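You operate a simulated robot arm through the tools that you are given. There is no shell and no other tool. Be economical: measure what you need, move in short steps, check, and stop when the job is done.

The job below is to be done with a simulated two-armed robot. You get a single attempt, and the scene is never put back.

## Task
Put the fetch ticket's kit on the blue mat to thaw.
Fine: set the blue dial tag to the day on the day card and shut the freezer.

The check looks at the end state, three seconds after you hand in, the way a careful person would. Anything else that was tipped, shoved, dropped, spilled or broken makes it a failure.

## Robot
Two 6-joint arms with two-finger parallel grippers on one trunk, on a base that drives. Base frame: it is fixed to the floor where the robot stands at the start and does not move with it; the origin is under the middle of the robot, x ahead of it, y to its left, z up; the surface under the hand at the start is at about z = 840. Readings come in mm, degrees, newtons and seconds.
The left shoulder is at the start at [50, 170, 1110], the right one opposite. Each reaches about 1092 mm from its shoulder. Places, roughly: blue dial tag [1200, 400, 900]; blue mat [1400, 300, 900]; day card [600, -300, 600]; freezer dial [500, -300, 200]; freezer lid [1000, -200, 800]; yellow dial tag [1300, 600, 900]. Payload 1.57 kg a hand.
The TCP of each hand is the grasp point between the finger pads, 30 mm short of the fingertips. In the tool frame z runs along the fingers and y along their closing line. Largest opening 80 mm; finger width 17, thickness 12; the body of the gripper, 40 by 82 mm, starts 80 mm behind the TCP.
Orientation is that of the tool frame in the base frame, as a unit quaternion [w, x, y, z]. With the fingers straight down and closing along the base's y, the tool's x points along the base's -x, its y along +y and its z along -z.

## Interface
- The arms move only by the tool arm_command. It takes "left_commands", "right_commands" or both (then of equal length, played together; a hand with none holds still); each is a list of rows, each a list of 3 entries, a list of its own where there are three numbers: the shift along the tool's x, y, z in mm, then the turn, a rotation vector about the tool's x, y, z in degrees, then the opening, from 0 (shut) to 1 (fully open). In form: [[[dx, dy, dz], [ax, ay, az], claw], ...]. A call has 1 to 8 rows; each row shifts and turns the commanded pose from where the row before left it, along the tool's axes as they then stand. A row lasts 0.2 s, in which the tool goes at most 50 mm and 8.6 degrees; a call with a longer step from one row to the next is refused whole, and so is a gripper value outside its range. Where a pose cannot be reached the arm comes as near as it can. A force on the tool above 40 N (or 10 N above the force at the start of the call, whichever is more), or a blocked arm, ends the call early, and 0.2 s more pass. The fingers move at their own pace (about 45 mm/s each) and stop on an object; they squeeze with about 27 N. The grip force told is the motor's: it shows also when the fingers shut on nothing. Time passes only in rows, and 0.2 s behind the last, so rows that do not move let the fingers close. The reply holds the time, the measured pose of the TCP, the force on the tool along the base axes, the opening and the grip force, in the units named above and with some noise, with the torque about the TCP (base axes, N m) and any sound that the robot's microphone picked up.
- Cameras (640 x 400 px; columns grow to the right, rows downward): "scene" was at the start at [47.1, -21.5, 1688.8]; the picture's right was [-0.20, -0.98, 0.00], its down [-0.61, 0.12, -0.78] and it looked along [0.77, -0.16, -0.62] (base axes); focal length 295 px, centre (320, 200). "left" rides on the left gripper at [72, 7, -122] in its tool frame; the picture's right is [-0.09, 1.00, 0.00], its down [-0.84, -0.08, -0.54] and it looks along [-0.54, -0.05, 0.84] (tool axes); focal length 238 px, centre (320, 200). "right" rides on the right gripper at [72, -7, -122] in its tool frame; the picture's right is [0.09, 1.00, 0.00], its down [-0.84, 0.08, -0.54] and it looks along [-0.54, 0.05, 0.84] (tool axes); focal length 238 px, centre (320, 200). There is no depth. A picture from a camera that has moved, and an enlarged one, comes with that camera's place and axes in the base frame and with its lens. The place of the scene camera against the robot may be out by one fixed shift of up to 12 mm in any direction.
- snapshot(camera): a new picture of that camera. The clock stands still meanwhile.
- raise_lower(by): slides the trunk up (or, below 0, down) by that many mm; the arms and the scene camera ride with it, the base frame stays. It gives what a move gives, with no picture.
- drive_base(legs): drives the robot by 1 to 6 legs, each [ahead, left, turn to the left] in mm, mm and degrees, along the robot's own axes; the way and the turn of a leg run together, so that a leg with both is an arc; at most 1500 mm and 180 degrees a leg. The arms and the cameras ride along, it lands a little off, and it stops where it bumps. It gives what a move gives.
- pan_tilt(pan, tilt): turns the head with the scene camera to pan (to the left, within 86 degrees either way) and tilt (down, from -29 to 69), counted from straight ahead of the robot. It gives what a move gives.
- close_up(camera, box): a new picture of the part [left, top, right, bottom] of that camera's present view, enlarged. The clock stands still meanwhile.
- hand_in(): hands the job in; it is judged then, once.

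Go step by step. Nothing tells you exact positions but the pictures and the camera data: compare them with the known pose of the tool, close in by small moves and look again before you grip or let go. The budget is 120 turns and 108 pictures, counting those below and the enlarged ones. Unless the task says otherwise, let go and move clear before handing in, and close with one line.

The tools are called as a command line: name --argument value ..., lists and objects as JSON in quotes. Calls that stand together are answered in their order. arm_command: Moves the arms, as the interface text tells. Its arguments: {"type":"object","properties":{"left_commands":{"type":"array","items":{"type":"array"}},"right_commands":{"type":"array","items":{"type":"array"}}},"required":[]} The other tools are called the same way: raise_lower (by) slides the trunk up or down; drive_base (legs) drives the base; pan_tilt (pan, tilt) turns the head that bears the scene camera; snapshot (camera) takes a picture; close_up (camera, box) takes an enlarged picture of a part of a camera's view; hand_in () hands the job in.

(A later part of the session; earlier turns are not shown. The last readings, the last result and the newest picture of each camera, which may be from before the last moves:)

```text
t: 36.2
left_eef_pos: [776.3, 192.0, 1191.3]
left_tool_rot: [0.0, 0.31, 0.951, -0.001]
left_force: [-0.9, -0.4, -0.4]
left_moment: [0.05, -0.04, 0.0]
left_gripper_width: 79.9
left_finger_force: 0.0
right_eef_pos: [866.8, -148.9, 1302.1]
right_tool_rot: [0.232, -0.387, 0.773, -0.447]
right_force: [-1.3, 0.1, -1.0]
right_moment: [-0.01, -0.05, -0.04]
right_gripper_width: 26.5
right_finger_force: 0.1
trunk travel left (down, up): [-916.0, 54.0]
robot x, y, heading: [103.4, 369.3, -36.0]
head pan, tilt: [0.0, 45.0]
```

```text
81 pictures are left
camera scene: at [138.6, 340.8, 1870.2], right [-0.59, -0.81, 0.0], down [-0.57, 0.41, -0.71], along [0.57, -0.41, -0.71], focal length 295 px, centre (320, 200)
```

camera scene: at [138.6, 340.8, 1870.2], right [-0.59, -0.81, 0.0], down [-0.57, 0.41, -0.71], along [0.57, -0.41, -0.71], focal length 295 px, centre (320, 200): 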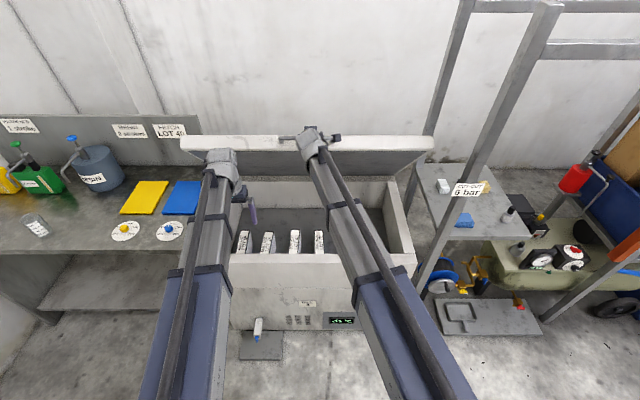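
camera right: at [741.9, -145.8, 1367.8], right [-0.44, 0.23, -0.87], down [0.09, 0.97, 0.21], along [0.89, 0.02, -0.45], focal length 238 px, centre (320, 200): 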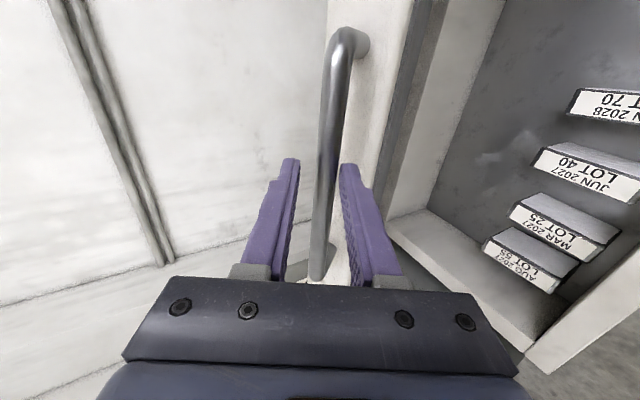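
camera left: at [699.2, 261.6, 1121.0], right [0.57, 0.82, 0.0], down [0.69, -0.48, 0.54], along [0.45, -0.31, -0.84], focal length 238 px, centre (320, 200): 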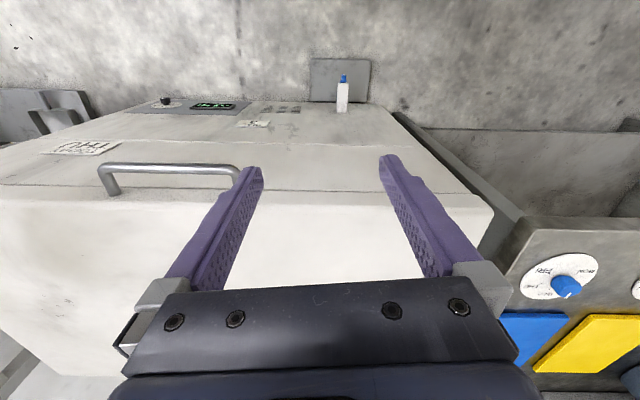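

The target is the third kit from the left: LOT 40 JUN 2027. I'll open the lid a bit further, then test whether it holds by itself.

arm_command --right_commands '[[[0, -20, 35], [0, 0, 0], 0.33], [[0, -6, 10], [0, 0, 0], 0.33]]'

raise_lower --by 24

arm_command --right_commands '[[[0, -20, 35], [0, 0, 0], 0.33]]'

raise_lower --by 28

snapshot --camera "right"

```text
t: 36.8
left_eef_pos: [775.8, 191.1, 1190.9]
left_tool_rot: [0.001, 0.31, 0.951, -0.001]
left_force: [0.3, 0.5, 0.4]
left_moment: [0.0, 0.01, 0.02]
left_gripper_width: 80.0
left_finger_force: 0.1
right_eef_pos: [909.4, -179.0, 1303.0]
right_tool_rot: [0.232, -0.387, 0.772, -0.447]
right_force: [-0.4, 0.5, -0.8]
right_moment: [-0.03, 0.01, 0.01]
right_gripper_width: 27.5
right_finger_force: 0.6
trunk travel left (down, up): [-916.0, 54.0]
robot x, y, heading: [104.3, 369.5, -36.0]
head pan, tilt: [0.0, 45.0]
```

```text
t: 37.5
left_eef_pos: [777.0, 190.9, 1214.7]
left_tool_rot: [0.0, 0.309, 0.951, -0.001]
left_force: [0.2, 0.1, -0.5]
left_moment: [-0.01, -0.01, 0.02]
left_gripper_width: 80.3
left_finger_force: 0.0
right_eef_pos: [907.8, -178.9, 1326.4]
right_tool_rot: [0.232, -0.387, 0.772, -0.447]
right_force: [0.0, 0.1, 0.4]
right_moment: [-0.05, 0.02, 0.02]
right_gripper_width: 26.6
right_finger_force: 0.1
trunk travel left (down, up): [-940.0, 30.0]
robot x, y, heading: [102.2, 367.9, -35.9]
head pan, tilt: [0.0, 45.0]
```

```text
t: 37.9
left_eef_pos: [777.4, 190.6, 1214.6]
left_tool_rot: [0.0, 0.309, 0.951, -0.001]
left_force: [-0.7, 0.4, 0.4]
left_moment: [0.0, 0.01, -0.02]
left_gripper_width: 80.2
left_finger_force: 0.0
right_eef_pos: [941.6, -205.1, 1325.5]
right_tool_rot: [0.231, -0.386, 0.773, -0.447]
right_force: [-0.4, 0.4, -0.7]
right_moment: [0.01, 0.04, 0.03]
right_gripper_width: 26.4
right_finger_force: 0.0
trunk travel left (down, up): [-940.0, 30.0]
robot x, y, heading: [103.6, 372.0, -36.2]
head pan, tilt: [0.0, 45.0]
```

```text
t: 38.6
left_eef_pos: [776.2, 191.8, 1243.0]
left_tool_rot: [0.002, 0.309, 0.951, -0.001]
left_force: [0.7, 0.0, 0.8]
left_moment: [-0.03, -0.01, 0.02]
left_gripper_width: 79.7
left_finger_force: 0.1
right_eef_pos: [939.5, -203.9, 1354.3]
right_tool_rot: [0.232, -0.387, 0.772, -0.447]
right_force: [-0.1, 0.0, -0.1]
right_moment: [-0.07, 0.01, 0.04]
right_gripper_width: 27.1
right_finger_force: 0.4
trunk travel left (down, up): [-968.0, 2.0]
robot x, y, heading: [99.2, 368.1, -36.3]
head pan, tilt: [0.0, 45.0]
```

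```text
80 pictures are left
camera right: at [814.9, -200.2, 1420.2], right [-0.44, 0.23, -0.87], down [0.09, 0.97, 0.21], along [0.89, 0.02, -0.45], focal length 238 px, centre (320, 200)
```

right: 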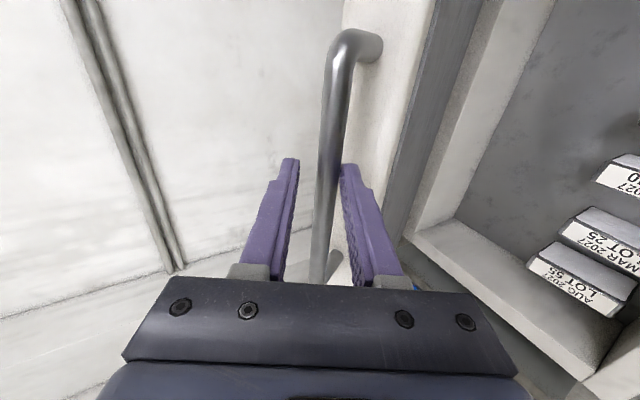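

Test whether the lid holds: open the jaws slightly and see if the bar follows the lower finger.

arm_command --right_commands '[[[0, 0, 0], [0, 0, 0], 0.65], [[0, 0, 0], [0, 0, 0], 0.65], [[0, 0, 0], [0, 0, 0], 0.65], [[0, 0, 0], [0, 0, 0], 0.65]]'

snapshot --camera "right"

```text
t: 39.6
left_eef_pos: [776.4, 191.3, 1243.0]
left_tool_rot: [0.001, 0.309, 0.951, 0.0]
left_force: [0.8, -0.6, 0.4]
left_moment: [0.02, 0.01, -0.02]
left_gripper_width: 79.9
left_finger_force: 0.1
right_eef_pos: [940.3, -203.6, 1354.6]
right_tool_rot: [0.231, -0.387, 0.773, -0.446]
right_force: [0.3, 0.5, 0.4]
right_moment: [0.0, 0.0, 0.01]
right_gripper_width: 51.9
right_finger_force: 0.1
trunk travel left (down, up): [-968.0, 2.0]
robot x, y, heading: [99.8, 368.7, -35.9]
head pan, tilt: [0.0, 45.0]
```

```text
79 pictures are left
camera right: at [815.5, -200.6, 1419.7], right [-0.44, 0.23, -0.87], down [0.09, 0.97, 0.21], along [0.89, 0.02, -0.45], focal length 238 px, centre (320, 200)
```

right: 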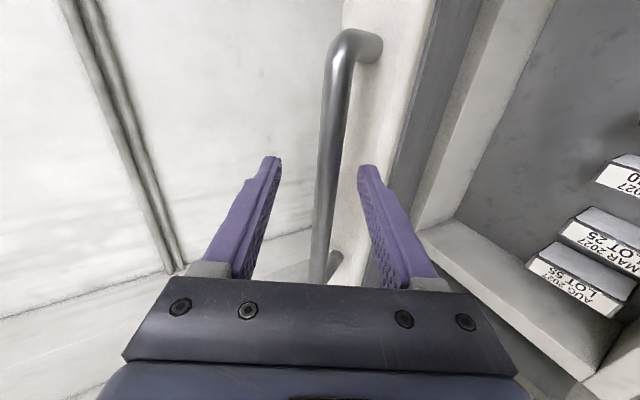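

The lid holds by itself. I'll withdraw the right hand straight back along its fingers.

arm_command --right_commands '[[[0, 0, -40], [0, 0, 0], 0.65], [[0, 0, -45], [0, 0, 0], 0.65], [[0, 0, -45], [0, 0, 0], 0.65], [[0, 0, -45], [0, 0, 0], 0.65], [[0, 0, -45], [0, 0, 0], 0.65]]'

snapshot --camera "right"

snapshot --camera "scene"

```text
t: 40.8
left_eef_pos: [775.9, 191.3, 1243.3]
left_tool_rot: [0.001, 0.309, 0.951, 0.0]
left_force: [-0.7, 0.9, 0.7]
left_moment: [-0.03, -0.04, 0.0]
left_gripper_width: 79.8
left_finger_force: 0.0
right_eef_pos: [785.0, -90.4, 1355.6]
right_tool_rot: [0.233, -0.386, 0.772, -0.448]
right_force: [0.3, 0.6, 0.3]
right_moment: [-0.01, -0.03, -0.01]
right_gripper_width: 52.2
right_finger_force: 0.2
right hand out of reach, approached as far as the arm can: row 1, 2, 3, 4, 5
trunk travel left (down, up): [-968.0, 2.0]
robot x, y, heading: [101.7, 368.1, -35.9]
head pan, tilt: [0.0, 45.0]
```

```text
78 pictures are left
camera right: at [660.2, -86.7, 1420.4], right [-0.44, 0.22, -0.87], down [0.09, 0.97, 0.21], along [0.89, 0.02, -0.45], focal length 238 px, centre (320, 200)
```

right: 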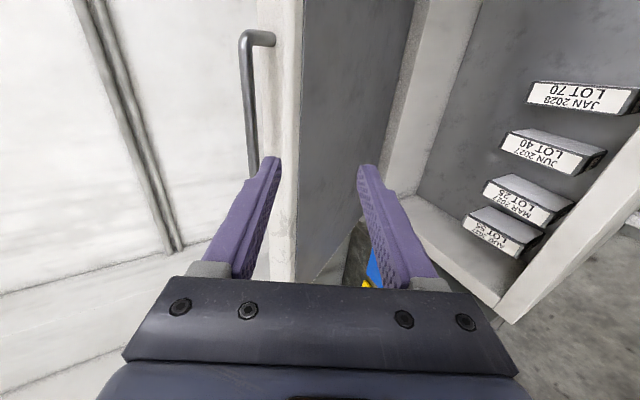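

```text
77 pictures are left
camera scene: at [137.7, 341.6, 1922.2], right [-0.59, -0.81, 0.0], down [-0.57, 0.41, -0.71], along [0.57, -0.42, -0.71], focal length 295 px, centre (320, 200)
```

scene: 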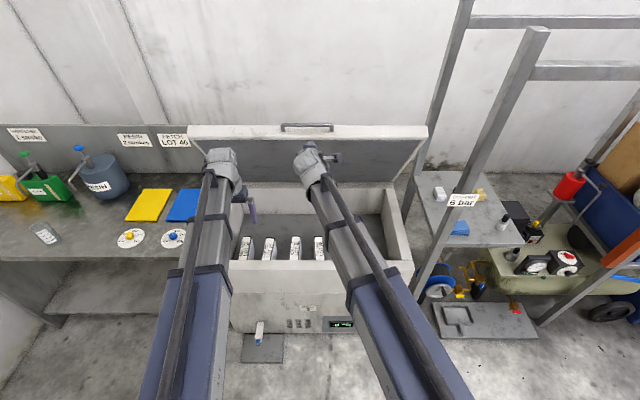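

close_up --camera "scene" --box '[220, 180, 420, 305]'

close_up --camera "right" --box '[440, 60, 640, 260]'

```text
3.20 times, centred on (320, 242) of scene
camera zoom: at [137.7, 341.6, 1922.2], right [-0.59, -0.81, 0.0], down [-0.57, 0.41, -0.71], along [0.57, -0.42, -0.71], focal length 943 px, centre (320, 64)
```

zoom: 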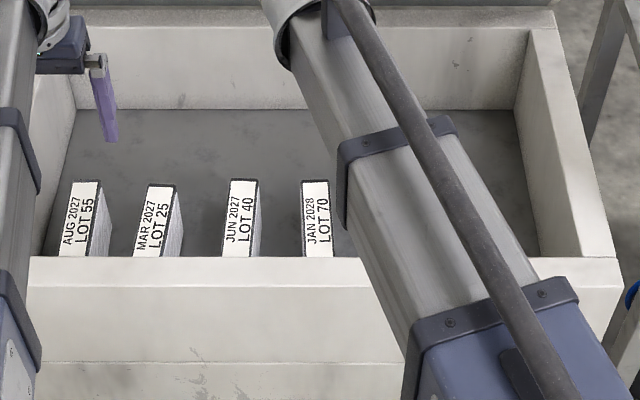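

```text
2.00 times, centred on (540, 160) of right
camera zoom: at [660.2, -86.7, 1420.4], right [-0.44, 0.22, -0.87], down [0.09, 0.97, 0.21], along [0.89, 0.02, -0.45], focal length 477 px, centre (-120, 280)
```

zoom: 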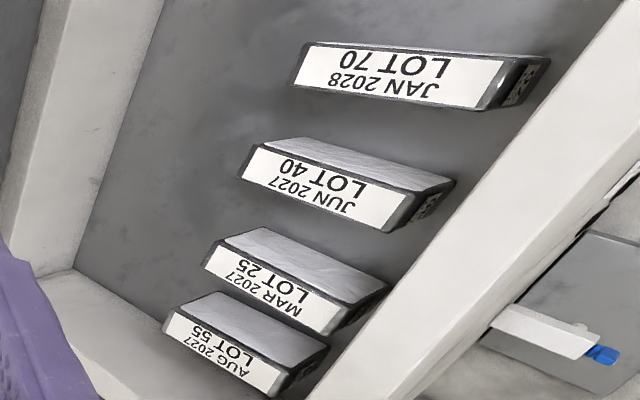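

LOT 40's top edge lies at about (918, -70, 706) in the base frame, with its long side along my forward direction. I'll clear the right hand to the right and lower the trunk for the left arm.

arm_command --right_commands '[[[45, 0, 0], [0, 0, 0], 0.65], [[45, 0, 0], [0, 0, 0], 0.65], [[45, 0, 0], [0, 0, 0], 0.65], [[45, 0, 0], [0, 0, 0], 0.65], [[45, 0, 0], [0, 0, 0], 0.65]]'

raise_lower --by -200

arm_command --left_commands '[[[-45, 0, 0], [0, 0, 0], 1], [[-45, -20, 0], [0, 0, 0], 1], [[-45, -20, 0], [0, 0, 0], 1], [[-45, -25, 0], [0, 0, 0], 1], [[-45, -25, 0], [0, 0, 0], 1]]'

snapshot --camera "left"

```text
t: 42.0
left_eef_pos: [777.0, 191.8, 1242.8]
left_tool_rot: [0.001, 0.309, 0.951, 0.0]
left_force: [0.8, 0.2, 0.2]
left_moment: [0.01, -0.01, -0.02]
left_gripper_width: 79.7
left_finger_force: 0.0
right_eef_pos: [652.2, -274.5, 1353.8]
right_tool_rot: [0.231, -0.387, 0.773, -0.447]
right_force: [0.1, 0.3, 0.1]
right_moment: [0.0, 0.0, 0.02]
right_gripper_width: 51.8
right_finger_force: 0.0
trunk travel left (down, up): [-968.0, 2.0]
robot x, y, heading: [104.1, 371.5, -35.8]
head pan, tilt: [0.0, 45.0]
```

```text
t: 44.2
left_eef_pos: [776.3, 191.8, 1043.4]
left_tool_rot: [0.001, 0.309, 0.951, -0.001]
left_force: [0.1, 0.5, -0.1]
left_moment: [0.01, -0.01, 0.02]
left_gripper_width: 79.8
left_finger_force: 0.0
right_eef_pos: [653.5, -273.2, 1152.9]
right_tool_rot: [0.231, -0.387, 0.773, -0.446]
right_force: [0.9, -1.1, 0.5]
right_moment: [0.0, -0.01, -0.01]
right_gripper_width: 51.9
right_finger_force: 0.1
trunk travel left (down, up): [-768.0, 202.0]
robot x, y, heading: [103.1, 369.2, -36.0]
head pan, tilt: [0.0, 45.0]
```

```text
refused: row 4 steps farther than a row can; nothing moved
```

```text
74 pictures are left
camera left: at [720.7, 240.8, 1164.0], right [0.66, 0.75, 0.0], down [0.63, -0.55, 0.54], along [0.41, -0.36, -0.84], focal length 238 px, centre (320, 200)
```

left: 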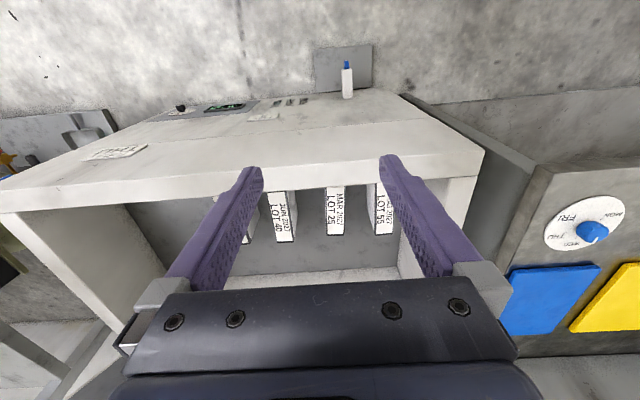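

arm_command --left_commands '[[[-44, -21.5, 0], [0, 0, 0], 1], [[-44, -21.5, 0], [0, 0, 0], 1], [[-44, -21.5, 0], [0, 0, 0], 1], [[-44, -21.5, 0], [0, 0, 0], 1], [[-44, -21.5, 0], [0, 0, 0], 1], [[-44, -21.5, 0], [0, 0, 0], 1]]'

snapshot --camera "left"

```text
t: 45.6
left_eef_pos: [916.2, -69.2, 1042.4]
left_tool_rot: [0.001, 0.309, 0.951, 0.0]
left_force: [-0.4, -0.4, 0.5]
left_moment: [0.02, 0.0, 0.01]
left_gripper_width: 80.3
left_finger_force: 0.0
right_eef_pos: [653.3, -274.7, 1153.1]
right_tool_rot: [0.231, -0.387, 0.773, -0.446]
right_force: [-0.3, -0.4, 0.0]
right_moment: [0.01, 0.0, -0.01]
right_gripper_width: 52.0
right_finger_force: 0.0
trunk travel left (down, up): [-768.0, 202.0]
robot x, y, heading: [103.9, 369.7, -35.7]
head pan, tilt: [0.0, 45.0]
```

```text
73 pictures are left
camera left: at [860.5, -20.3, 1163.4], right [0.66, 0.75, 0.0], down [0.63, -0.55, 0.54], along [0.41, -0.36, -0.84], focal length 238 px, centre (320, 200)
```

left: 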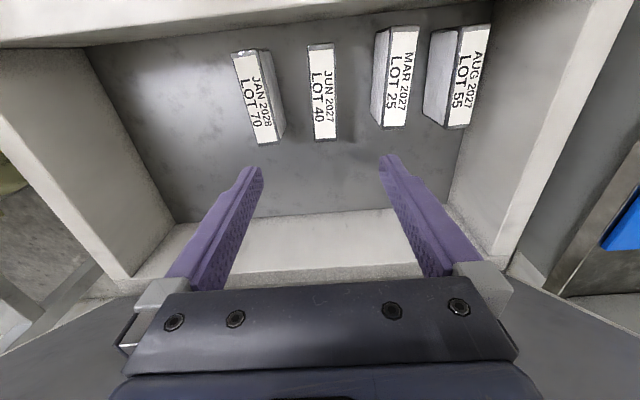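

LOT 40 lies straight below the left hand and is aligned with it. I'll descend in two stages.

arm_command --left_commands '[[[0, 2, 48], [0, 0, 0], 1], [[0, 0, 48], [0, 0, 0], 1], [[0, 0, 48], [0, 0, 0], 1], [[0, 0, 48], [0, 0, 0], 1], [[0, 0, 48], [0, 0, 0], 1], [[0, 0, 45], [0, 0, 0], 1]]'

snapshot --camera "left"

snapshot --camera "scene"

```text
t: 47.0
left_eef_pos: [915.6, -68.8, 1042.6]
left_tool_rot: [0.001, 0.309, 0.951, -0.002]
left_force: [-0.3, -0.4, 0.3]
left_moment: [-0.01, 0.02, 0.02]
left_gripper_width: 79.9
left_finger_force: 0.1
left hand out of reach, approached as far as the arm can: row 1, 2, 3, 4, 5, 6
right_eef_pos: [652.4, -273.4, 1153.2]
right_tool_rot: [0.231, -0.387, 0.774, -0.445]
right_force: [0.6, 0.5, 0.6]
right_moment: [0.0, -0.01, -0.03]
right_gripper_width: 52.1
right_finger_force: 0.0
trunk travel left (down, up): [-768.0, 202.0]
robot x, y, heading: [100.3, 370.5, -36.1]
head pan, tilt: [0.0, 45.0]
```

```text
72 pictures are left
camera left: at [859.6, -19.2, 1163.9], right [0.66, 0.75, 0.0], down [0.63, -0.55, 0.54], along [0.41, -0.36, -0.84], focal length 238 px, centre (320, 200)
```

left: 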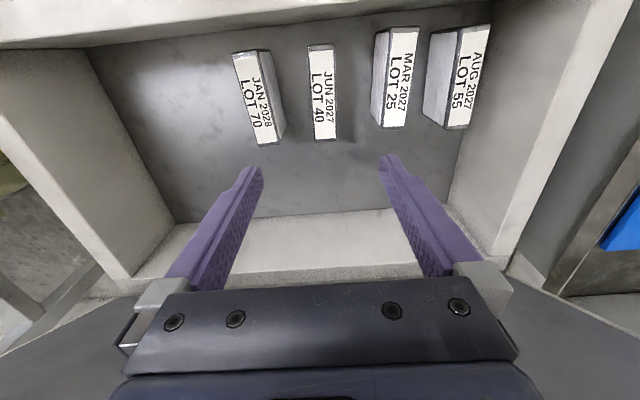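

```text
71 pictures are left
camera scene: at [138.5, 340.8, 1722.2], right [-0.59, -0.81, 0.0], down [-0.57, 0.41, -0.71], along [0.57, -0.41, -0.71], focal length 295 px, centre (320, 200)
```

scene: 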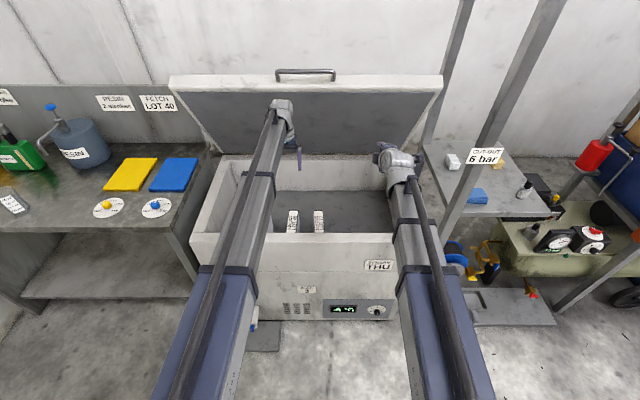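

The arms keep their height for a given pitch, so vertical moves must come from the trunk. Before lowering it I'll pitch the right hand up so that it clears the freezer rim.

arm_command --right_commands '[[[0, 0, 0], [8, 0, 0], 0.65], [[0, 0, 0], [8, 0, 0], 0.65], [[0, 0, 0], [8, 0, 0], 0.65], [[0, 0, 0], [8, 0, 0], 0.65], [[0, 0, -30], [0, 0, 0], 0.65], [[0, 0, -30], [0, 0, 0], 0.65]]'

raise_lower --by -200

snapshot --camera "scene"

snapshot --camera "left"

```text
t: 48.4
left_eef_pos: [915.0, -68.4, 1042.2]
left_tool_rot: [0.0, 0.309, 0.951, -0.001]
left_force: [-0.1, 0.2, 0.4]
left_moment: [0.01, -0.03, 0.0]
left_gripper_width: 79.6
left_finger_force: 0.1
right_eef_pos: [602.6, -239.9, 1251.8]
right_tool_rot: [0.31, -0.316, 0.651, -0.617]
right_force: [0.8, 0.4, -0.3]
right_moment: [0.04, 0.01, -0.01]
right_gripper_width: 52.0
right_finger_force: 0.0
right hand out of reach, approached as far as the arm can: row 1, 2, 3, 4, 6
trunk travel left (down, up): [-768.0, 202.0]
robot x, y, heading: [105.4, 369.3, -35.9]
head pan, tilt: [0.0, 45.0]
```

```text
t: 50.5
left_eef_pos: [915.0, -70.1, 842.7]
left_tool_rot: [0.001, 0.31, 0.951, -0.002]
left_force: [-0.4, -0.1, 0.1]
left_moment: [0.0, 0.0, 0.02]
left_gripper_width: 79.8
left_finger_force: 0.1
right_eef_pos: [602.7, -240.7, 1051.8]
right_tool_rot: [0.308, -0.316, 0.652, -0.616]
right_force: [1.1, 0.4, -0.2]
right_moment: [0.0, 0.01, -0.02]
right_gripper_width: 52.0
right_finger_force: 0.0
trunk travel left (down, up): [-568.0, 402.0]
robot x, y, heading: [102.0, 370.7, -35.9]
head pan, tilt: [0.0, 45.0]
```

```text
70 pictures are left
camera scene: at [138.5, 340.8, 1522.2], right [-0.59, -0.81, 0.0], down [-0.57, 0.41, -0.71], along [0.57, -0.41, -0.71], focal length 295 px, centre (320, 200)
```

scene: 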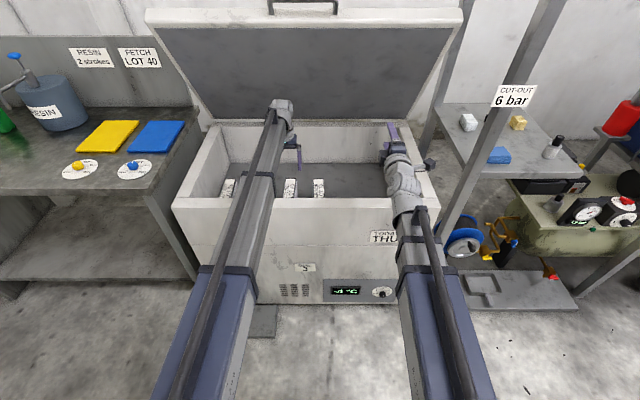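

```text
69 pictures are left
camera left: at [859.5, -19.2, 964.0], right [0.66, 0.75, 0.0], down [0.63, -0.55, 0.54], along [0.41, -0.36, -0.84], focal length 238 px, centre (320, 200)
```

left: 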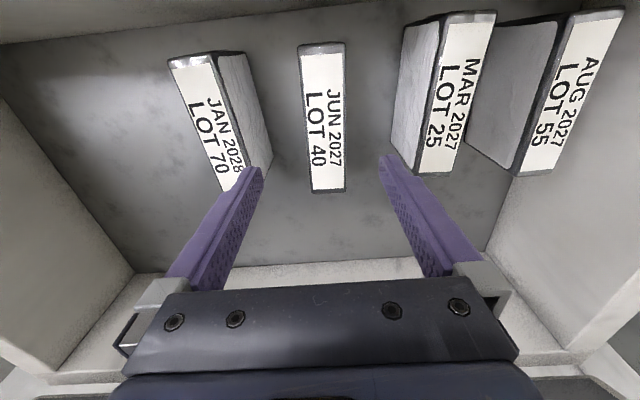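

The kit is about 4 mm left of the hand and turned by roughly 2°. I'll correct that, then lower the trunk with the jaws straddling it.

arm_command --left_commands '[[[0, 5, 0], [0, 0, 2], 1]]'

raise_lower --by -95

snapshot --camera "left"

snapshot --camera "scene"

```text
t: 51.0
left_eef_pos: [917.5, -64.8, 842.3]
left_tool_rot: [0.0, 0.326, 0.945, -0.001]
left_force: [-0.3, 0.3, -0.1]
left_moment: [0.0, 0.0, -0.03]
left_gripper_width: 80.0
left_finger_force: 0.1
right_eef_pos: [603.0, -239.2, 1052.5]
right_tool_rot: [0.309, -0.317, 0.651, -0.616]
right_force: [-0.2, -0.1, -1.1]
right_moment: [0.02, 0.02, 0.03]
right_gripper_width: 51.9
right_finger_force: 0.0
trunk travel left (down, up): [-568.0, 402.0]
robot x, y, heading: [103.2, 367.2, -35.8]
head pan, tilt: [0.0, 45.0]
```

```text
t: 52.2
left_eef_pos: [917.7, -64.4, 748.8]
left_tool_rot: [0.0, 0.326, 0.945, -0.002]
left_force: [0.1, -1.0, 0.5]
left_moment: [0.01, -0.02, 0.0]
left_gripper_width: 80.1
left_finger_force: 0.1
right_eef_pos: [604.1, -239.5, 957.0]
right_tool_rot: [0.309, -0.317, 0.651, -0.617]
right_force: [0.4, 0.5, 0.4]
right_moment: [0.02, 0.02, -0.03]
right_gripper_width: 52.0
right_finger_force: 0.1
trunk travel left (down, up): [-473.0, 497.0]
robot x, y, heading: [104.5, 371.2, -35.8]
head pan, tilt: [0.0, 45.0]
```

```text
68 pictures are left
camera left: at [864.1, -13.3, 869.0], right [0.69, 0.73, 0.0], down [0.61, -0.58, 0.54], along [0.4, -0.37, -0.84], focal length 238 px, centre (320, 200)
```

left: 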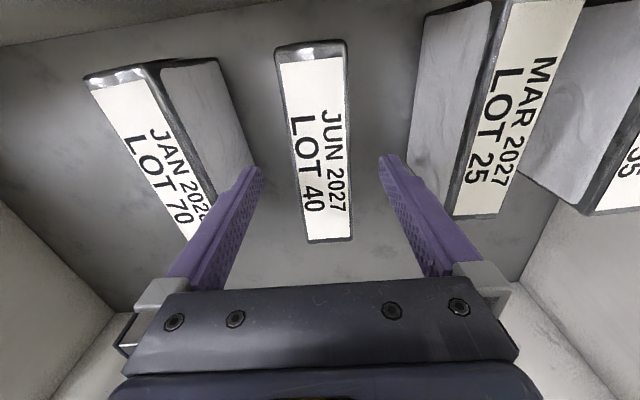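

```text
67 pictures are left
camera scene: at [138.4, 340.9, 1427.2], right [-0.59, -0.81, 0.0], down [-0.57, 0.41, -0.71], along [0.57, -0.41, -0.71], focal length 295 px, centre (320, 200)
```

scene: 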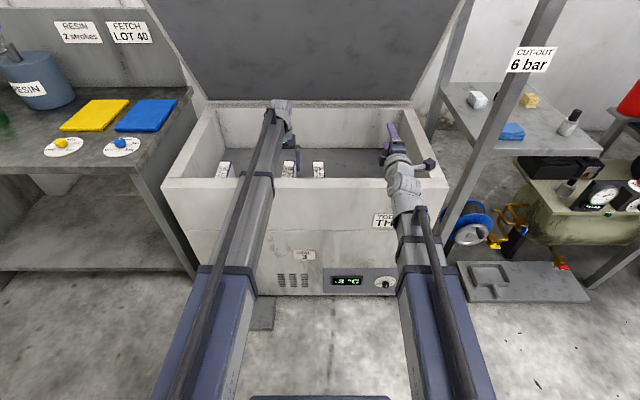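

arm_command --left_commands '[[[0, 3, 0], [0, 0, 0], 1]]'

raise_lower --by -70

arm_command --left_commands '[[[0, 0, 0], [0, 0, 0], 0.4], [[0, 0, 0], [0, 0, 0], 0.3], [[0, 0, 0], [0, 0, 0], 0.3], [[0, 0, 0], [0, 0, 0], 0.3]]'

snapshot --camera "left"

```text
t: 52.6
left_eef_pos: [920.2, -62.3, 747.5]
left_tool_rot: [0.0, 0.325, 0.946, -0.001]
left_force: [0.0, -0.2, 0.3]
left_moment: [0.0, 0.01, -0.01]
left_gripper_width: 80.0
left_finger_force: 0.1
right_eef_pos: [603.3, -240.3, 957.4]
right_tool_rot: [0.309, -0.317, 0.651, -0.616]
right_force: [0.4, -0.6, 0.1]
right_moment: [0.01, 0.0, 0.0]
right_gripper_width: 52.2
right_finger_force: 0.1
trunk travel left (down, up): [-473.0, 497.0]
robot x, y, heading: [100.0, 370.5, -35.9]
head pan, tilt: [0.0, 45.0]
```

```text
t: 53.7
left_eef_pos: [920.8, -62.7, 677.0]
left_tool_rot: [0.0, 0.326, 0.945, -0.001]
left_force: [-0.4, -0.4, 0.0]
left_moment: [-0.01, 0.02, -0.03]
left_gripper_width: 80.2
left_finger_force: 0.1
right_eef_pos: [602.7, -239.6, 887.4]
right_tool_rot: [0.309, -0.317, 0.652, -0.616]
right_force: [0.6, -0.6, 0.4]
right_moment: [0.01, 0.0, 0.01]
right_gripper_width: 51.9
right_finger_force: 0.1
trunk travel left (down, up): [-403.0, 567.0]
robot x, y, heading: [101.9, 371.0, -35.6]
head pan, tilt: [0.0, 45.0]
```

```text
t: 54.7
left_eef_pos: [921.1, -62.1, 678.4]
left_tool_rot: [0.0, 0.325, 0.946, -0.001]
left_force: [-0.2, -0.9, 0.6]
left_moment: [-0.01, 0.07, -0.05]
left_gripper_width: 47.9
left_finger_force: 27.0
right_eef_pos: [602.8, -240.8, 886.7]
right_tool_rot: [0.309, -0.317, 0.651, -0.616]
right_force: [-0.3, 0.0, -0.3]
right_moment: [0.02, 0.0, 0.0]
right_gripper_width: 51.9
right_finger_force: 0.0
trunk travel left (down, up): [-403.0, 567.0]
robot x, y, heading: [105.3, 369.9, -35.7]
head pan, tilt: [0.0, 45.0]
```

```text
66 pictures are left
camera left: at [866.3, -11.6, 799.0], right [0.69, 0.73, 0.0], down [0.61, -0.58, 0.54], along [0.39, -0.37, -0.84], focal length 238 px, centre (320, 200)
```

left: 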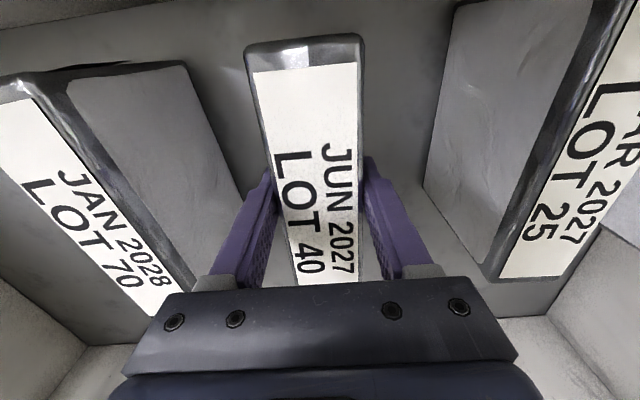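

LOT 40 is gripped (48 mm wide). I'll lift it slowly with the trunk.

raise_lower --by 60

raise_lower --by 240

snapshot --camera "left"

snapshot --camera "scene"

```text
t: 55.7
left_eef_pos: [920.1, -62.5, 737.7]
left_tool_rot: [0.0, 0.326, 0.945, -0.002]
left_force: [0.5, 0.1, -3.8]
left_moment: [0.03, 0.04, 0.01]
left_gripper_width: 47.7
left_finger_force: 27.1
right_eef_pos: [604.6, -238.7, 945.8]
right_tool_rot: [0.309, -0.316, 0.651, -0.617]
right_force: [0.5, -0.8, 0.3]
right_moment: [0.0, 0.0, 0.01]
right_gripper_width: 52.0
right_finger_force: 0.1
trunk travel left (down, up): [-463.0, 507.0]
robot x, y, heading: [102.4, 369.0, -36.1]
head pan, tilt: [0.0, 45.0]
```

```text
t: 58.2
left_eef_pos: [920.2, -62.7, 977.6]
left_tool_rot: [0.0, 0.326, 0.946, -0.001]
left_force: [1.1, -1.2, -3.2]
left_moment: [0.04, 0.0, 0.01]
left_gripper_width: 47.9
left_finger_force: 26.3
right_eef_pos: [603.5, -240.7, 1187.4]
right_tool_rot: [0.309, -0.317, 0.651, -0.617]
right_force: [-0.2, -0.9, 0.4]
right_moment: [-0.02, 0.01, 0.02]
right_gripper_width: 52.3
right_finger_force: 0.1
trunk travel left (down, up): [-703.0, 267.0]
robot x, y, heading: [103.9, 368.2, -36.1]
head pan, tilt: [0.0, 45.0]
```

```text
65 pictures are left
camera left: at [866.8, -11.7, 1098.5], right [0.69, 0.73, 0.0], down [0.61, -0.58, 0.54], along [0.39, -0.37, -0.84], focal length 238 px, centre (320, 200)
```

left: 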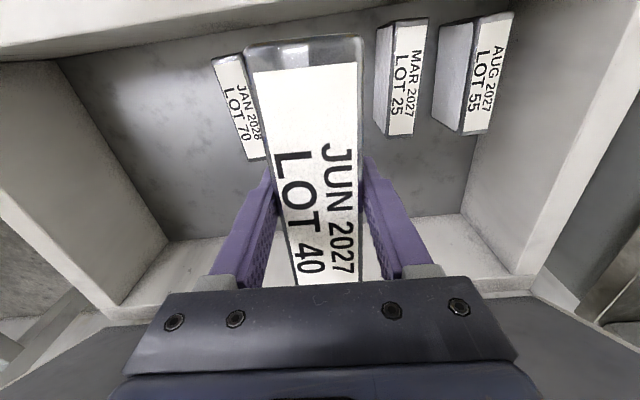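

```text
64 pictures are left
camera scene: at [139.0, 340.5, 1657.1], right [-0.59, -0.81, 0.0], down [-0.57, 0.42, -0.71], along [0.57, -0.41, -0.71], focal length 295 px, centre (320, 200)
```

scene: 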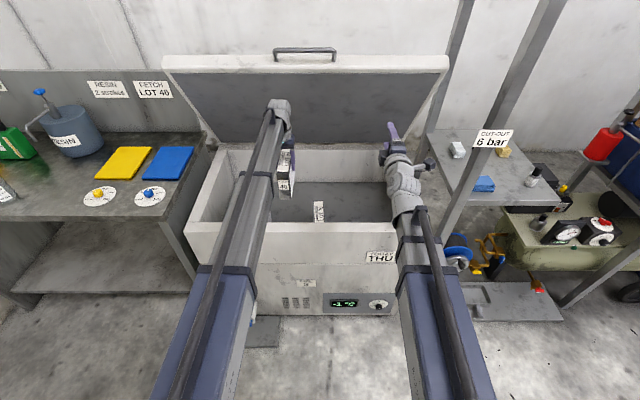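

The kit is out. I'll retract it slightly, raise more, and drive left so that the mat is within reach.

arm_command --left_commands '[[[40, 0, 0], [0, 0, 0], 0.3], [[40, 0, 0], [0, 0, 0], 0.3]]'

raise_lower --by 100

drive_base --legs '[[0, 350, 0]]'

snapshot --camera "left"

snapshot --camera "scene"

```text
t: 58.8
left_eef_pos: [856.7, -12.6, 978.1]
left_tool_rot: [0.002, 0.326, 0.945, -0.001]
left_force: [0.2, -0.1, -4.3]
left_moment: [0.02, 0.03, -0.04]
left_gripper_width: 48.0
left_finger_force: 26.8
right_eef_pos: [603.6, -240.1, 1187.1]
right_tool_rot: [0.309, -0.316, 0.652, -0.616]
right_force: [0.0, -1.0, 1.3]
right_moment: [0.02, 0.01, 0.0]
right_gripper_width: 52.1
right_finger_force: 0.0
trunk travel left (down, up): [-703.0, 267.0]
robot x, y, heading: [100.4, 365.9, -36.0]
head pan, tilt: [0.0, 45.0]
```

```text
t: 60.1
left_eef_pos: [857.6, -13.2, 1077.1]
left_tool_rot: [0.002, 0.326, 0.946, -0.001]
left_force: [0.2, 0.0, -3.0]
left_moment: [0.03, 0.01, 0.03]
left_gripper_width: 47.8
left_finger_force: 27.0
right_eef_pos: [605.2, -240.8, 1286.7]
right_tool_rot: [0.308, -0.318, 0.651, -0.617]
right_force: [-0.6, 0.0, 0.7]
right_moment: [0.03, 0.0, -0.03]
right_gripper_width: 52.1
right_finger_force: 0.2
trunk travel left (down, up): [-803.0, 167.0]
robot x, y, heading: [102.6, 373.1, -35.8]
head pan, tilt: [0.0, 45.0]
```

```text
t: 62.4
left_eef_pos: [1061.7, 266.2, 1076.9]
left_tool_rot: [0.001, 0.327, 0.945, -0.001]
left_force: [0.7, 1.0, -3.1]
left_moment: [-0.01, 0.04, -0.03]
left_gripper_width: 47.7
left_finger_force: 27.0
right_eef_pos: [807.2, 40.7, 1286.7]
right_tool_rot: [0.307, -0.317, 0.651, -0.618]
right_force: [-1.1, 0.4, 0.1]
right_moment: [-0.01, 0.01, -0.03]
right_gripper_width: 52.2
right_finger_force: 0.0
trunk travel left (down, up): [-803.0, 167.0]
robot x, y, heading: [303.9, 649.1, -36.0]
head pan, tilt: [0.0, 45.0]
```

```text
63 pictures are left
camera left: at [1007.3, 317.1, 1198.6], right [0.69, 0.73, 0.0], down [0.61, -0.58, 0.54], along [0.39, -0.38, -0.84], focal length 238 px, centre (320, 200)
```

left: 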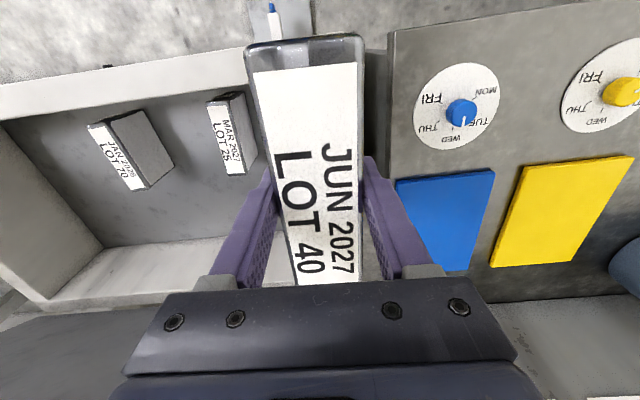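

```text
62 pictures are left
camera scene: at [344.3, 623.1, 1757.1], right [-0.59, -0.81, 0.0], down [-0.57, 0.42, -0.71], along [0.57, -0.42, -0.71], focal length 295 px, centre (320, 200)
```

scene: 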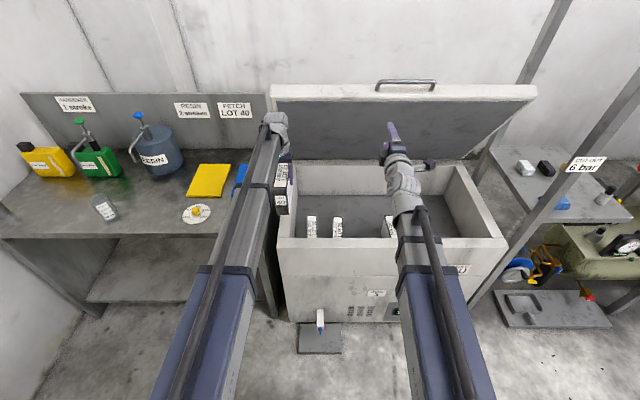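

The mat's centre is at about (1350, 277, 875), which is 1065 ahead and 312 left of the robot now. I'll carry the kit left, then out over the mat.

arm_command --left_commands '[[[0, 46, 0], [0, 0, -1], 0.3], [[0, 46, 0], [0, 0, -1], 0.3], [[0, 46, 0], [0, 0, 0], 0.3], [[0, 40, 0], [0, 0, 0], 0.3], [[-43, 0, 0], [0, 0, 0], 0.3], [[-43, 0, 0], [0, 0, 0], 0.3], [[-43, 0, 0], [0, 0, 0], 0.3], [[-43, 0, 0], [0, 0, 0], 0.3]]'

snapshot --camera "left"

close_up --camera "scene" --box '[150, 60, 350, 260]'

```text
t: 64.2
left_eef_pos: [1225.3, 358.7, 1077.2]
left_tool_rot: [0.002, 0.311, 0.95, -0.001]
left_force: [-0.5, -0.1, -2.4]
left_moment: [0.05, 0.05, -0.02]
left_gripper_width: 47.8
left_finger_force: 27.1
left hand out of reach, approached as far as the arm can: row 6, 7, 8
right_eef_pos: [807.5, 39.3, 1286.8]
right_tool_rot: [0.307, -0.316, 0.651, -0.617]
right_force: [0.6, 0.1, 0.1]
right_moment: [0.01, 0.0, -0.02]
right_gripper_width: 51.9
right_finger_force: 0.1
trunk travel left (down, up): [-803.0, 167.0]
robot x, y, heading: [308.9, 653.9, -36.1]
head pan, tilt: [0.0, 45.0]
```

```text
61 pictures are left
camera left: at [1168.7, 409.8, 1198.4], right [0.66, 0.75, 0.0], down [0.63, -0.56, 0.54], along [0.41, -0.36, -0.84], focal length 238 px, centre (320, 200)
```

left: 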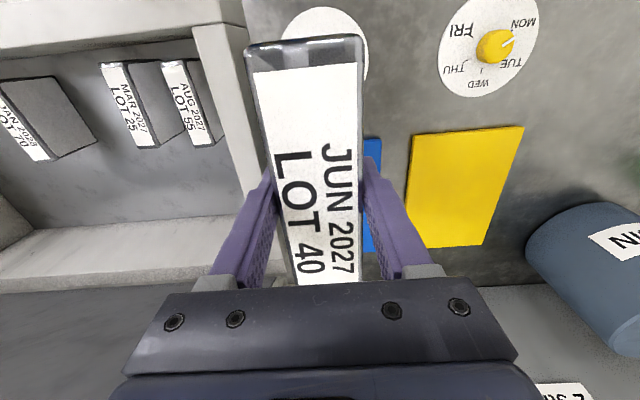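

```text
2.00 times, centred on (250, 160) of scene
camera zoom: at [343.9, 622.2, 1757.1], right [-0.59, -0.81, 0.0], down [-0.57, 0.42, -0.71], along [0.57, -0.42, -0.71], focal length 590 px, centre (460, 280)
```

zoom: 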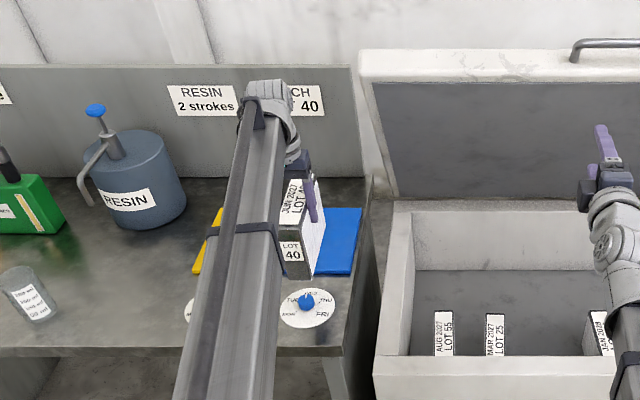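

The arm is at full reach; I'll drive about 140 mm forward, leaving clearance to the floor pad and the lid.

drive_base --legs '[[140, 0, 0]]'

snapshot --camera "left"

snapshot --camera "scene"

```text
t: 65.5
left_eef_pos: [1336.6, 279.4, 1075.8]
left_tool_rot: [0.0, 0.311, 0.951, -0.001]
left_force: [0.7, -0.7, -3.9]
left_moment: [0.02, 0.04, -0.02]
left_gripper_width: 47.9
left_finger_force: 26.9
right_eef_pos: [919.6, -44.1, 1285.7]
right_tool_rot: [0.308, -0.316, 0.652, -0.616]
right_force: [-0.1, -0.4, 0.5]
right_moment: [-0.02, 0.0, 0.01]
right_gripper_width: 52.1
right_finger_force: 0.1
trunk travel left (down, up): [-803.0, 167.0]
robot x, y, heading: [416.6, 570.8, -36.0]
head pan, tilt: [0.0, 45.0]
```

```text
59 pictures are left
camera left: at [1281.0, 327.7, 1197.2], right [0.66, 0.75, 0.0], down [0.63, -0.56, 0.54], along [0.41, -0.36, -0.84], focal length 238 px, centre (320, 200)
```

left: 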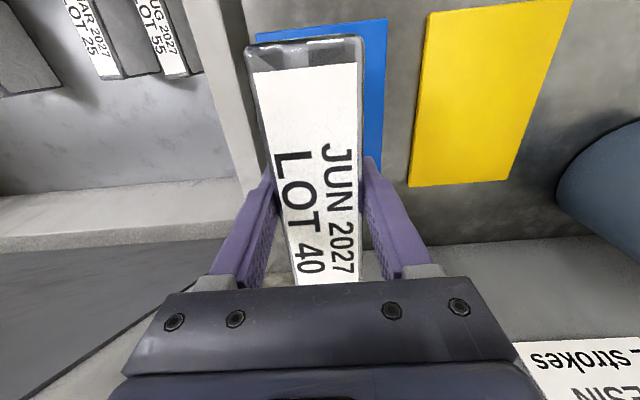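

```text
58 pictures are left
camera scene: at [456.8, 539.5, 1757.0], right [-0.59, -0.81, 0.0], down [-0.57, 0.42, -0.71], along [0.57, -0.42, -0.71], focal length 295 px, centre (320, 200)
```

scene: 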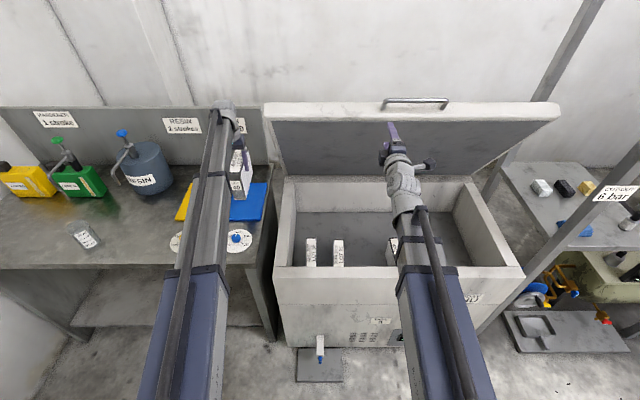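

The kit is centred over the blue mat. I'll lower it in stages.

raise_lower --by -70

close_up --camera "scene" --box '[150, 90, 310, 250]'

```text
t: 66.6
left_eef_pos: [1335.2, 279.3, 1007.7]
left_tool_rot: [0.001, 0.311, 0.95, -0.001]
left_force: [0.3, 0.2, -3.0]
left_moment: [0.0, -0.01, 0.03]
left_gripper_width: 47.9
left_finger_force: 26.9
right_eef_pos: [917.3, -41.6, 1218.0]
right_tool_rot: [0.308, -0.316, 0.652, -0.617]
right_force: [0.2, -0.2, -0.1]
right_moment: [0.01, -0.01, 0.02]
right_gripper_width: 51.9
right_finger_force: 0.1
trunk travel left (down, up): [-733.0, 237.0]
robot x, y, heading: [419.1, 568.5, -36.2]
head pan, tilt: [0.0, 45.0]
```

```text
2.50 times, centred on (230, 170) of scene
camera zoom: at [454.3, 541.2, 1687.2], right [-0.59, -0.81, 0.0], down [-0.57, 0.42, -0.71], along [0.57, -0.42, -0.71], focal length 737 px, centre (545, 275)
```

zoom: 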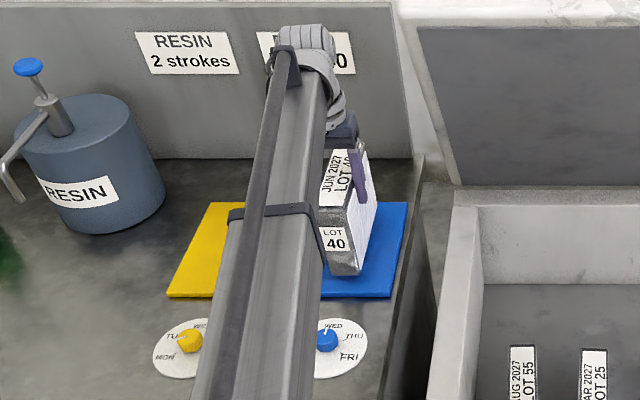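

raise_lower --by -12

raise_lower --by -4

close_up --camera "scene" --box '[170, 110, 290, 230]'

```text
t: 67.2
left_eef_pos: [1335.2, 279.2, 995.4]
left_tool_rot: [0.001, 0.31, 0.951, -0.001]
left_force: [-1.0, 0.1, -3.0]
left_moment: [-0.01, 0.01, 0.0]
left_gripper_width: 47.9
left_finger_force: 26.9
right_eef_pos: [917.1, -40.3, 1205.0]
right_tool_rot: [0.308, -0.315, 0.652, -0.617]
right_force: [0.2, -0.3, -0.5]
right_moment: [0.02, 0.0, -0.04]
right_gripper_width: 51.9
right_finger_force: 0.1
trunk travel left (down, up): [-721.0, 249.0]
robot x, y, heading: [418.6, 569.4, -36.2]
head pan, tilt: [0.0, 45.0]
```

```text
t: 67.7
left_eef_pos: [1335.4, 278.7, 990.0]
left_tool_rot: [0.001, 0.311, 0.95, -0.001]
left_force: [0.5, -0.1, -2.9]
left_moment: [0.02, 0.05, -0.03]
left_gripper_width: 47.7
left_finger_force: 26.5
right_eef_pos: [917.9, -41.2, 1201.0]
right_tool_rot: [0.307, -0.315, 0.652, -0.617]
right_force: [-0.2, 0.7, 0.2]
right_moment: [0.04, 0.02, -0.02]
right_gripper_width: 51.9
right_finger_force: 0.0
trunk travel left (down, up): [-717.0, 253.0]
robot x, y, heading: [420.9, 569.0, -36.5]
head pan, tilt: [0.0, 45.0]
```

```text
3.33 times, centred on (230, 170) of scene
camera zoom: at [454.5, 541.0, 1671.1], right [-0.59, -0.81, 0.0], down [-0.57, 0.42, -0.71], along [0.57, -0.42, -0.71], focal length 982 px, centre (620, 300)
```

zoom: 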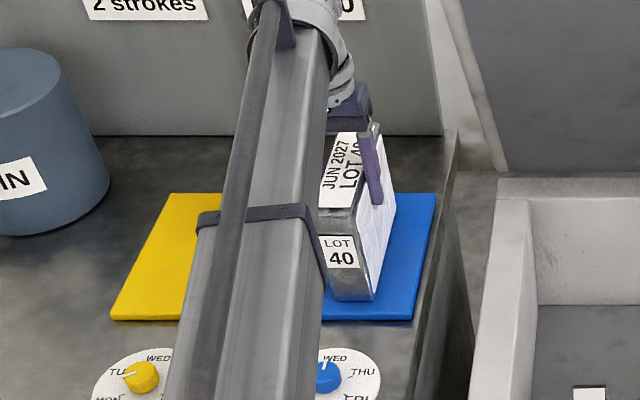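

raise_lower --by -4

raise_lower --by -3

raise_lower --by -3

```text
t: 68.3
left_eef_pos: [1333.6, 279.7, 988.7]
left_tool_rot: [0.002, 0.31, 0.951, -0.001]
left_force: [2.9, -1.4, 10.9]
left_moment: [-0.07, -0.34, -0.01]
left_gripper_width: 47.7
left_finger_force: 27.1
right_eef_pos: [916.9, -40.8, 1197.9]
right_tool_rot: [0.307, -0.315, 0.652, -0.617]
right_force: [-0.3, 0.2, 0.6]
right_moment: [0.01, 0.02, 0.03]
right_gripper_width: 51.8
right_finger_force: 0.0
trunk travel left (down, up): [-713.0, 257.0]
robot x, y, heading: [418.9, 569.6, -35.9]
head pan, tilt: [0.0, 45.0]
```

```text
t: 68.8
left_eef_pos: [1332.9, 279.8, 985.6]
left_tool_rot: [0.003, 0.311, 0.95, -0.001]
left_force: [1.5, -1.0, 12.9]
left_moment: [0.14, -0.19, 0.05]
left_gripper_width: 47.9
left_finger_force: 27.2
right_eef_pos: [917.4, -41.0, 1194.7]
right_tool_rot: [0.307, -0.315, 0.652, -0.618]
right_force: [0.0, 0.2, -0.5]
right_moment: [0.0, 0.01, 0.0]
right_gripper_width: 51.7
right_finger_force: 0.0
trunk travel left (down, up): [-710.0, 260.0]
robot x, y, heading: [419.6, 570.5, -36.2]
head pan, tilt: [0.0, 45.0]
```

```text
t: 69.3
left_eef_pos: [1333.4, 279.2, 984.1]
left_tool_rot: [0.002, 0.31, 0.951, 0.0]
left_force: [0.6, 1.0, 13.0]
left_moment: [0.07, -0.27, 0.05]
left_gripper_width: 47.5
left_finger_force: 27.3
right_eef_pos: [916.4, -40.9, 1191.6]
right_tool_rot: [0.309, -0.315, 0.651, -0.618]
right_force: [-0.1, 0.2, -0.4]
right_moment: [-0.01, -0.01, 0.02]
right_gripper_width: 51.7
right_finger_force: 0.0
trunk travel left (down, up): [-707.0, 263.0]
robot x, y, heading: [417.6, 571.4, -36.2]
head pan, tilt: [0.0, 45.0]
```

The kit is in contact with the mat. I'll release it gently and look.

raise_lower --by 2

arm_command --left_commands '[[[0, 0, 0], [0, 0, 0], 0.65], [[0, 0, 0], [0, 0, 0], 0.75], [[0, 0, 0], [0, 0, 0], 1], [[0, 0, 0], [0, 0, 0], 1]]'

snapshot --camera "left"

```text
t: 69.8
left_eef_pos: [1335.1, 278.0, 984.4]
left_tool_rot: [0.001, 0.311, 0.95, -0.002]
left_force: [0.0, 0.7, -2.1]
left_moment: [0.01, 0.06, -0.02]
left_gripper_width: 47.8
left_finger_force: 26.9
right_eef_pos: [917.5, -41.7, 1192.9]
right_tool_rot: [0.308, -0.315, 0.652, -0.617]
right_force: [0.3, 0.4, 0.0]
right_moment: [0.0, 0.02, -0.02]
right_gripper_width: 51.8
right_finger_force: 0.1
trunk travel left (down, up): [-709.0, 261.0]
robot x, y, heading: [418.6, 565.1, -36.2]
head pan, tilt: [0.0, 45.0]
```

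```text
t: 70.8
left_eef_pos: [1335.3, 278.2, 983.9]
left_tool_rot: [0.001, 0.31, 0.951, -0.001]
left_force: [-0.2, 0.8, 0.3]
left_moment: [0.02, 0.0, 0.0]
left_gripper_width: 79.8
left_finger_force: 0.0
right_eef_pos: [918.2, -41.5, 1193.4]
right_tool_rot: [0.308, -0.315, 0.652, -0.617]
right_force: [-0.6, 0.4, 0.2]
right_moment: [0.0, -0.05, 0.01]
right_gripper_width: 52.0
right_finger_force: 0.0
trunk travel left (down, up): [-709.0, 261.0]
robot x, y, heading: [423.6, 566.7, -36.1]
head pan, tilt: [0.0, 45.0]
```

```text
55 pictures are left
camera left: at [1279.3, 328.9, 1104.8], right [0.66, 0.75, 0.0], down [0.63, -0.56, 0.54], along [0.41, -0.36, -0.84], focal length 238 px, centre (320, 200)
```

left: 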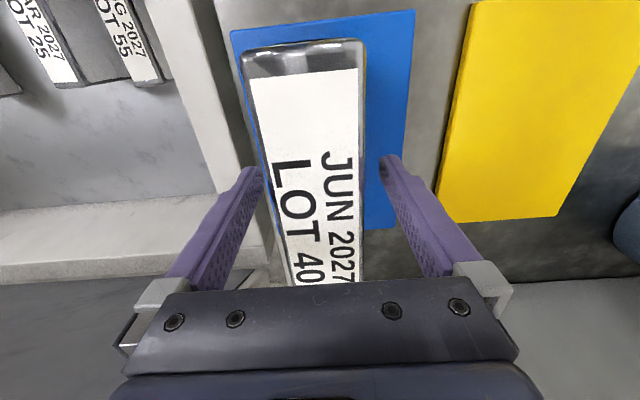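

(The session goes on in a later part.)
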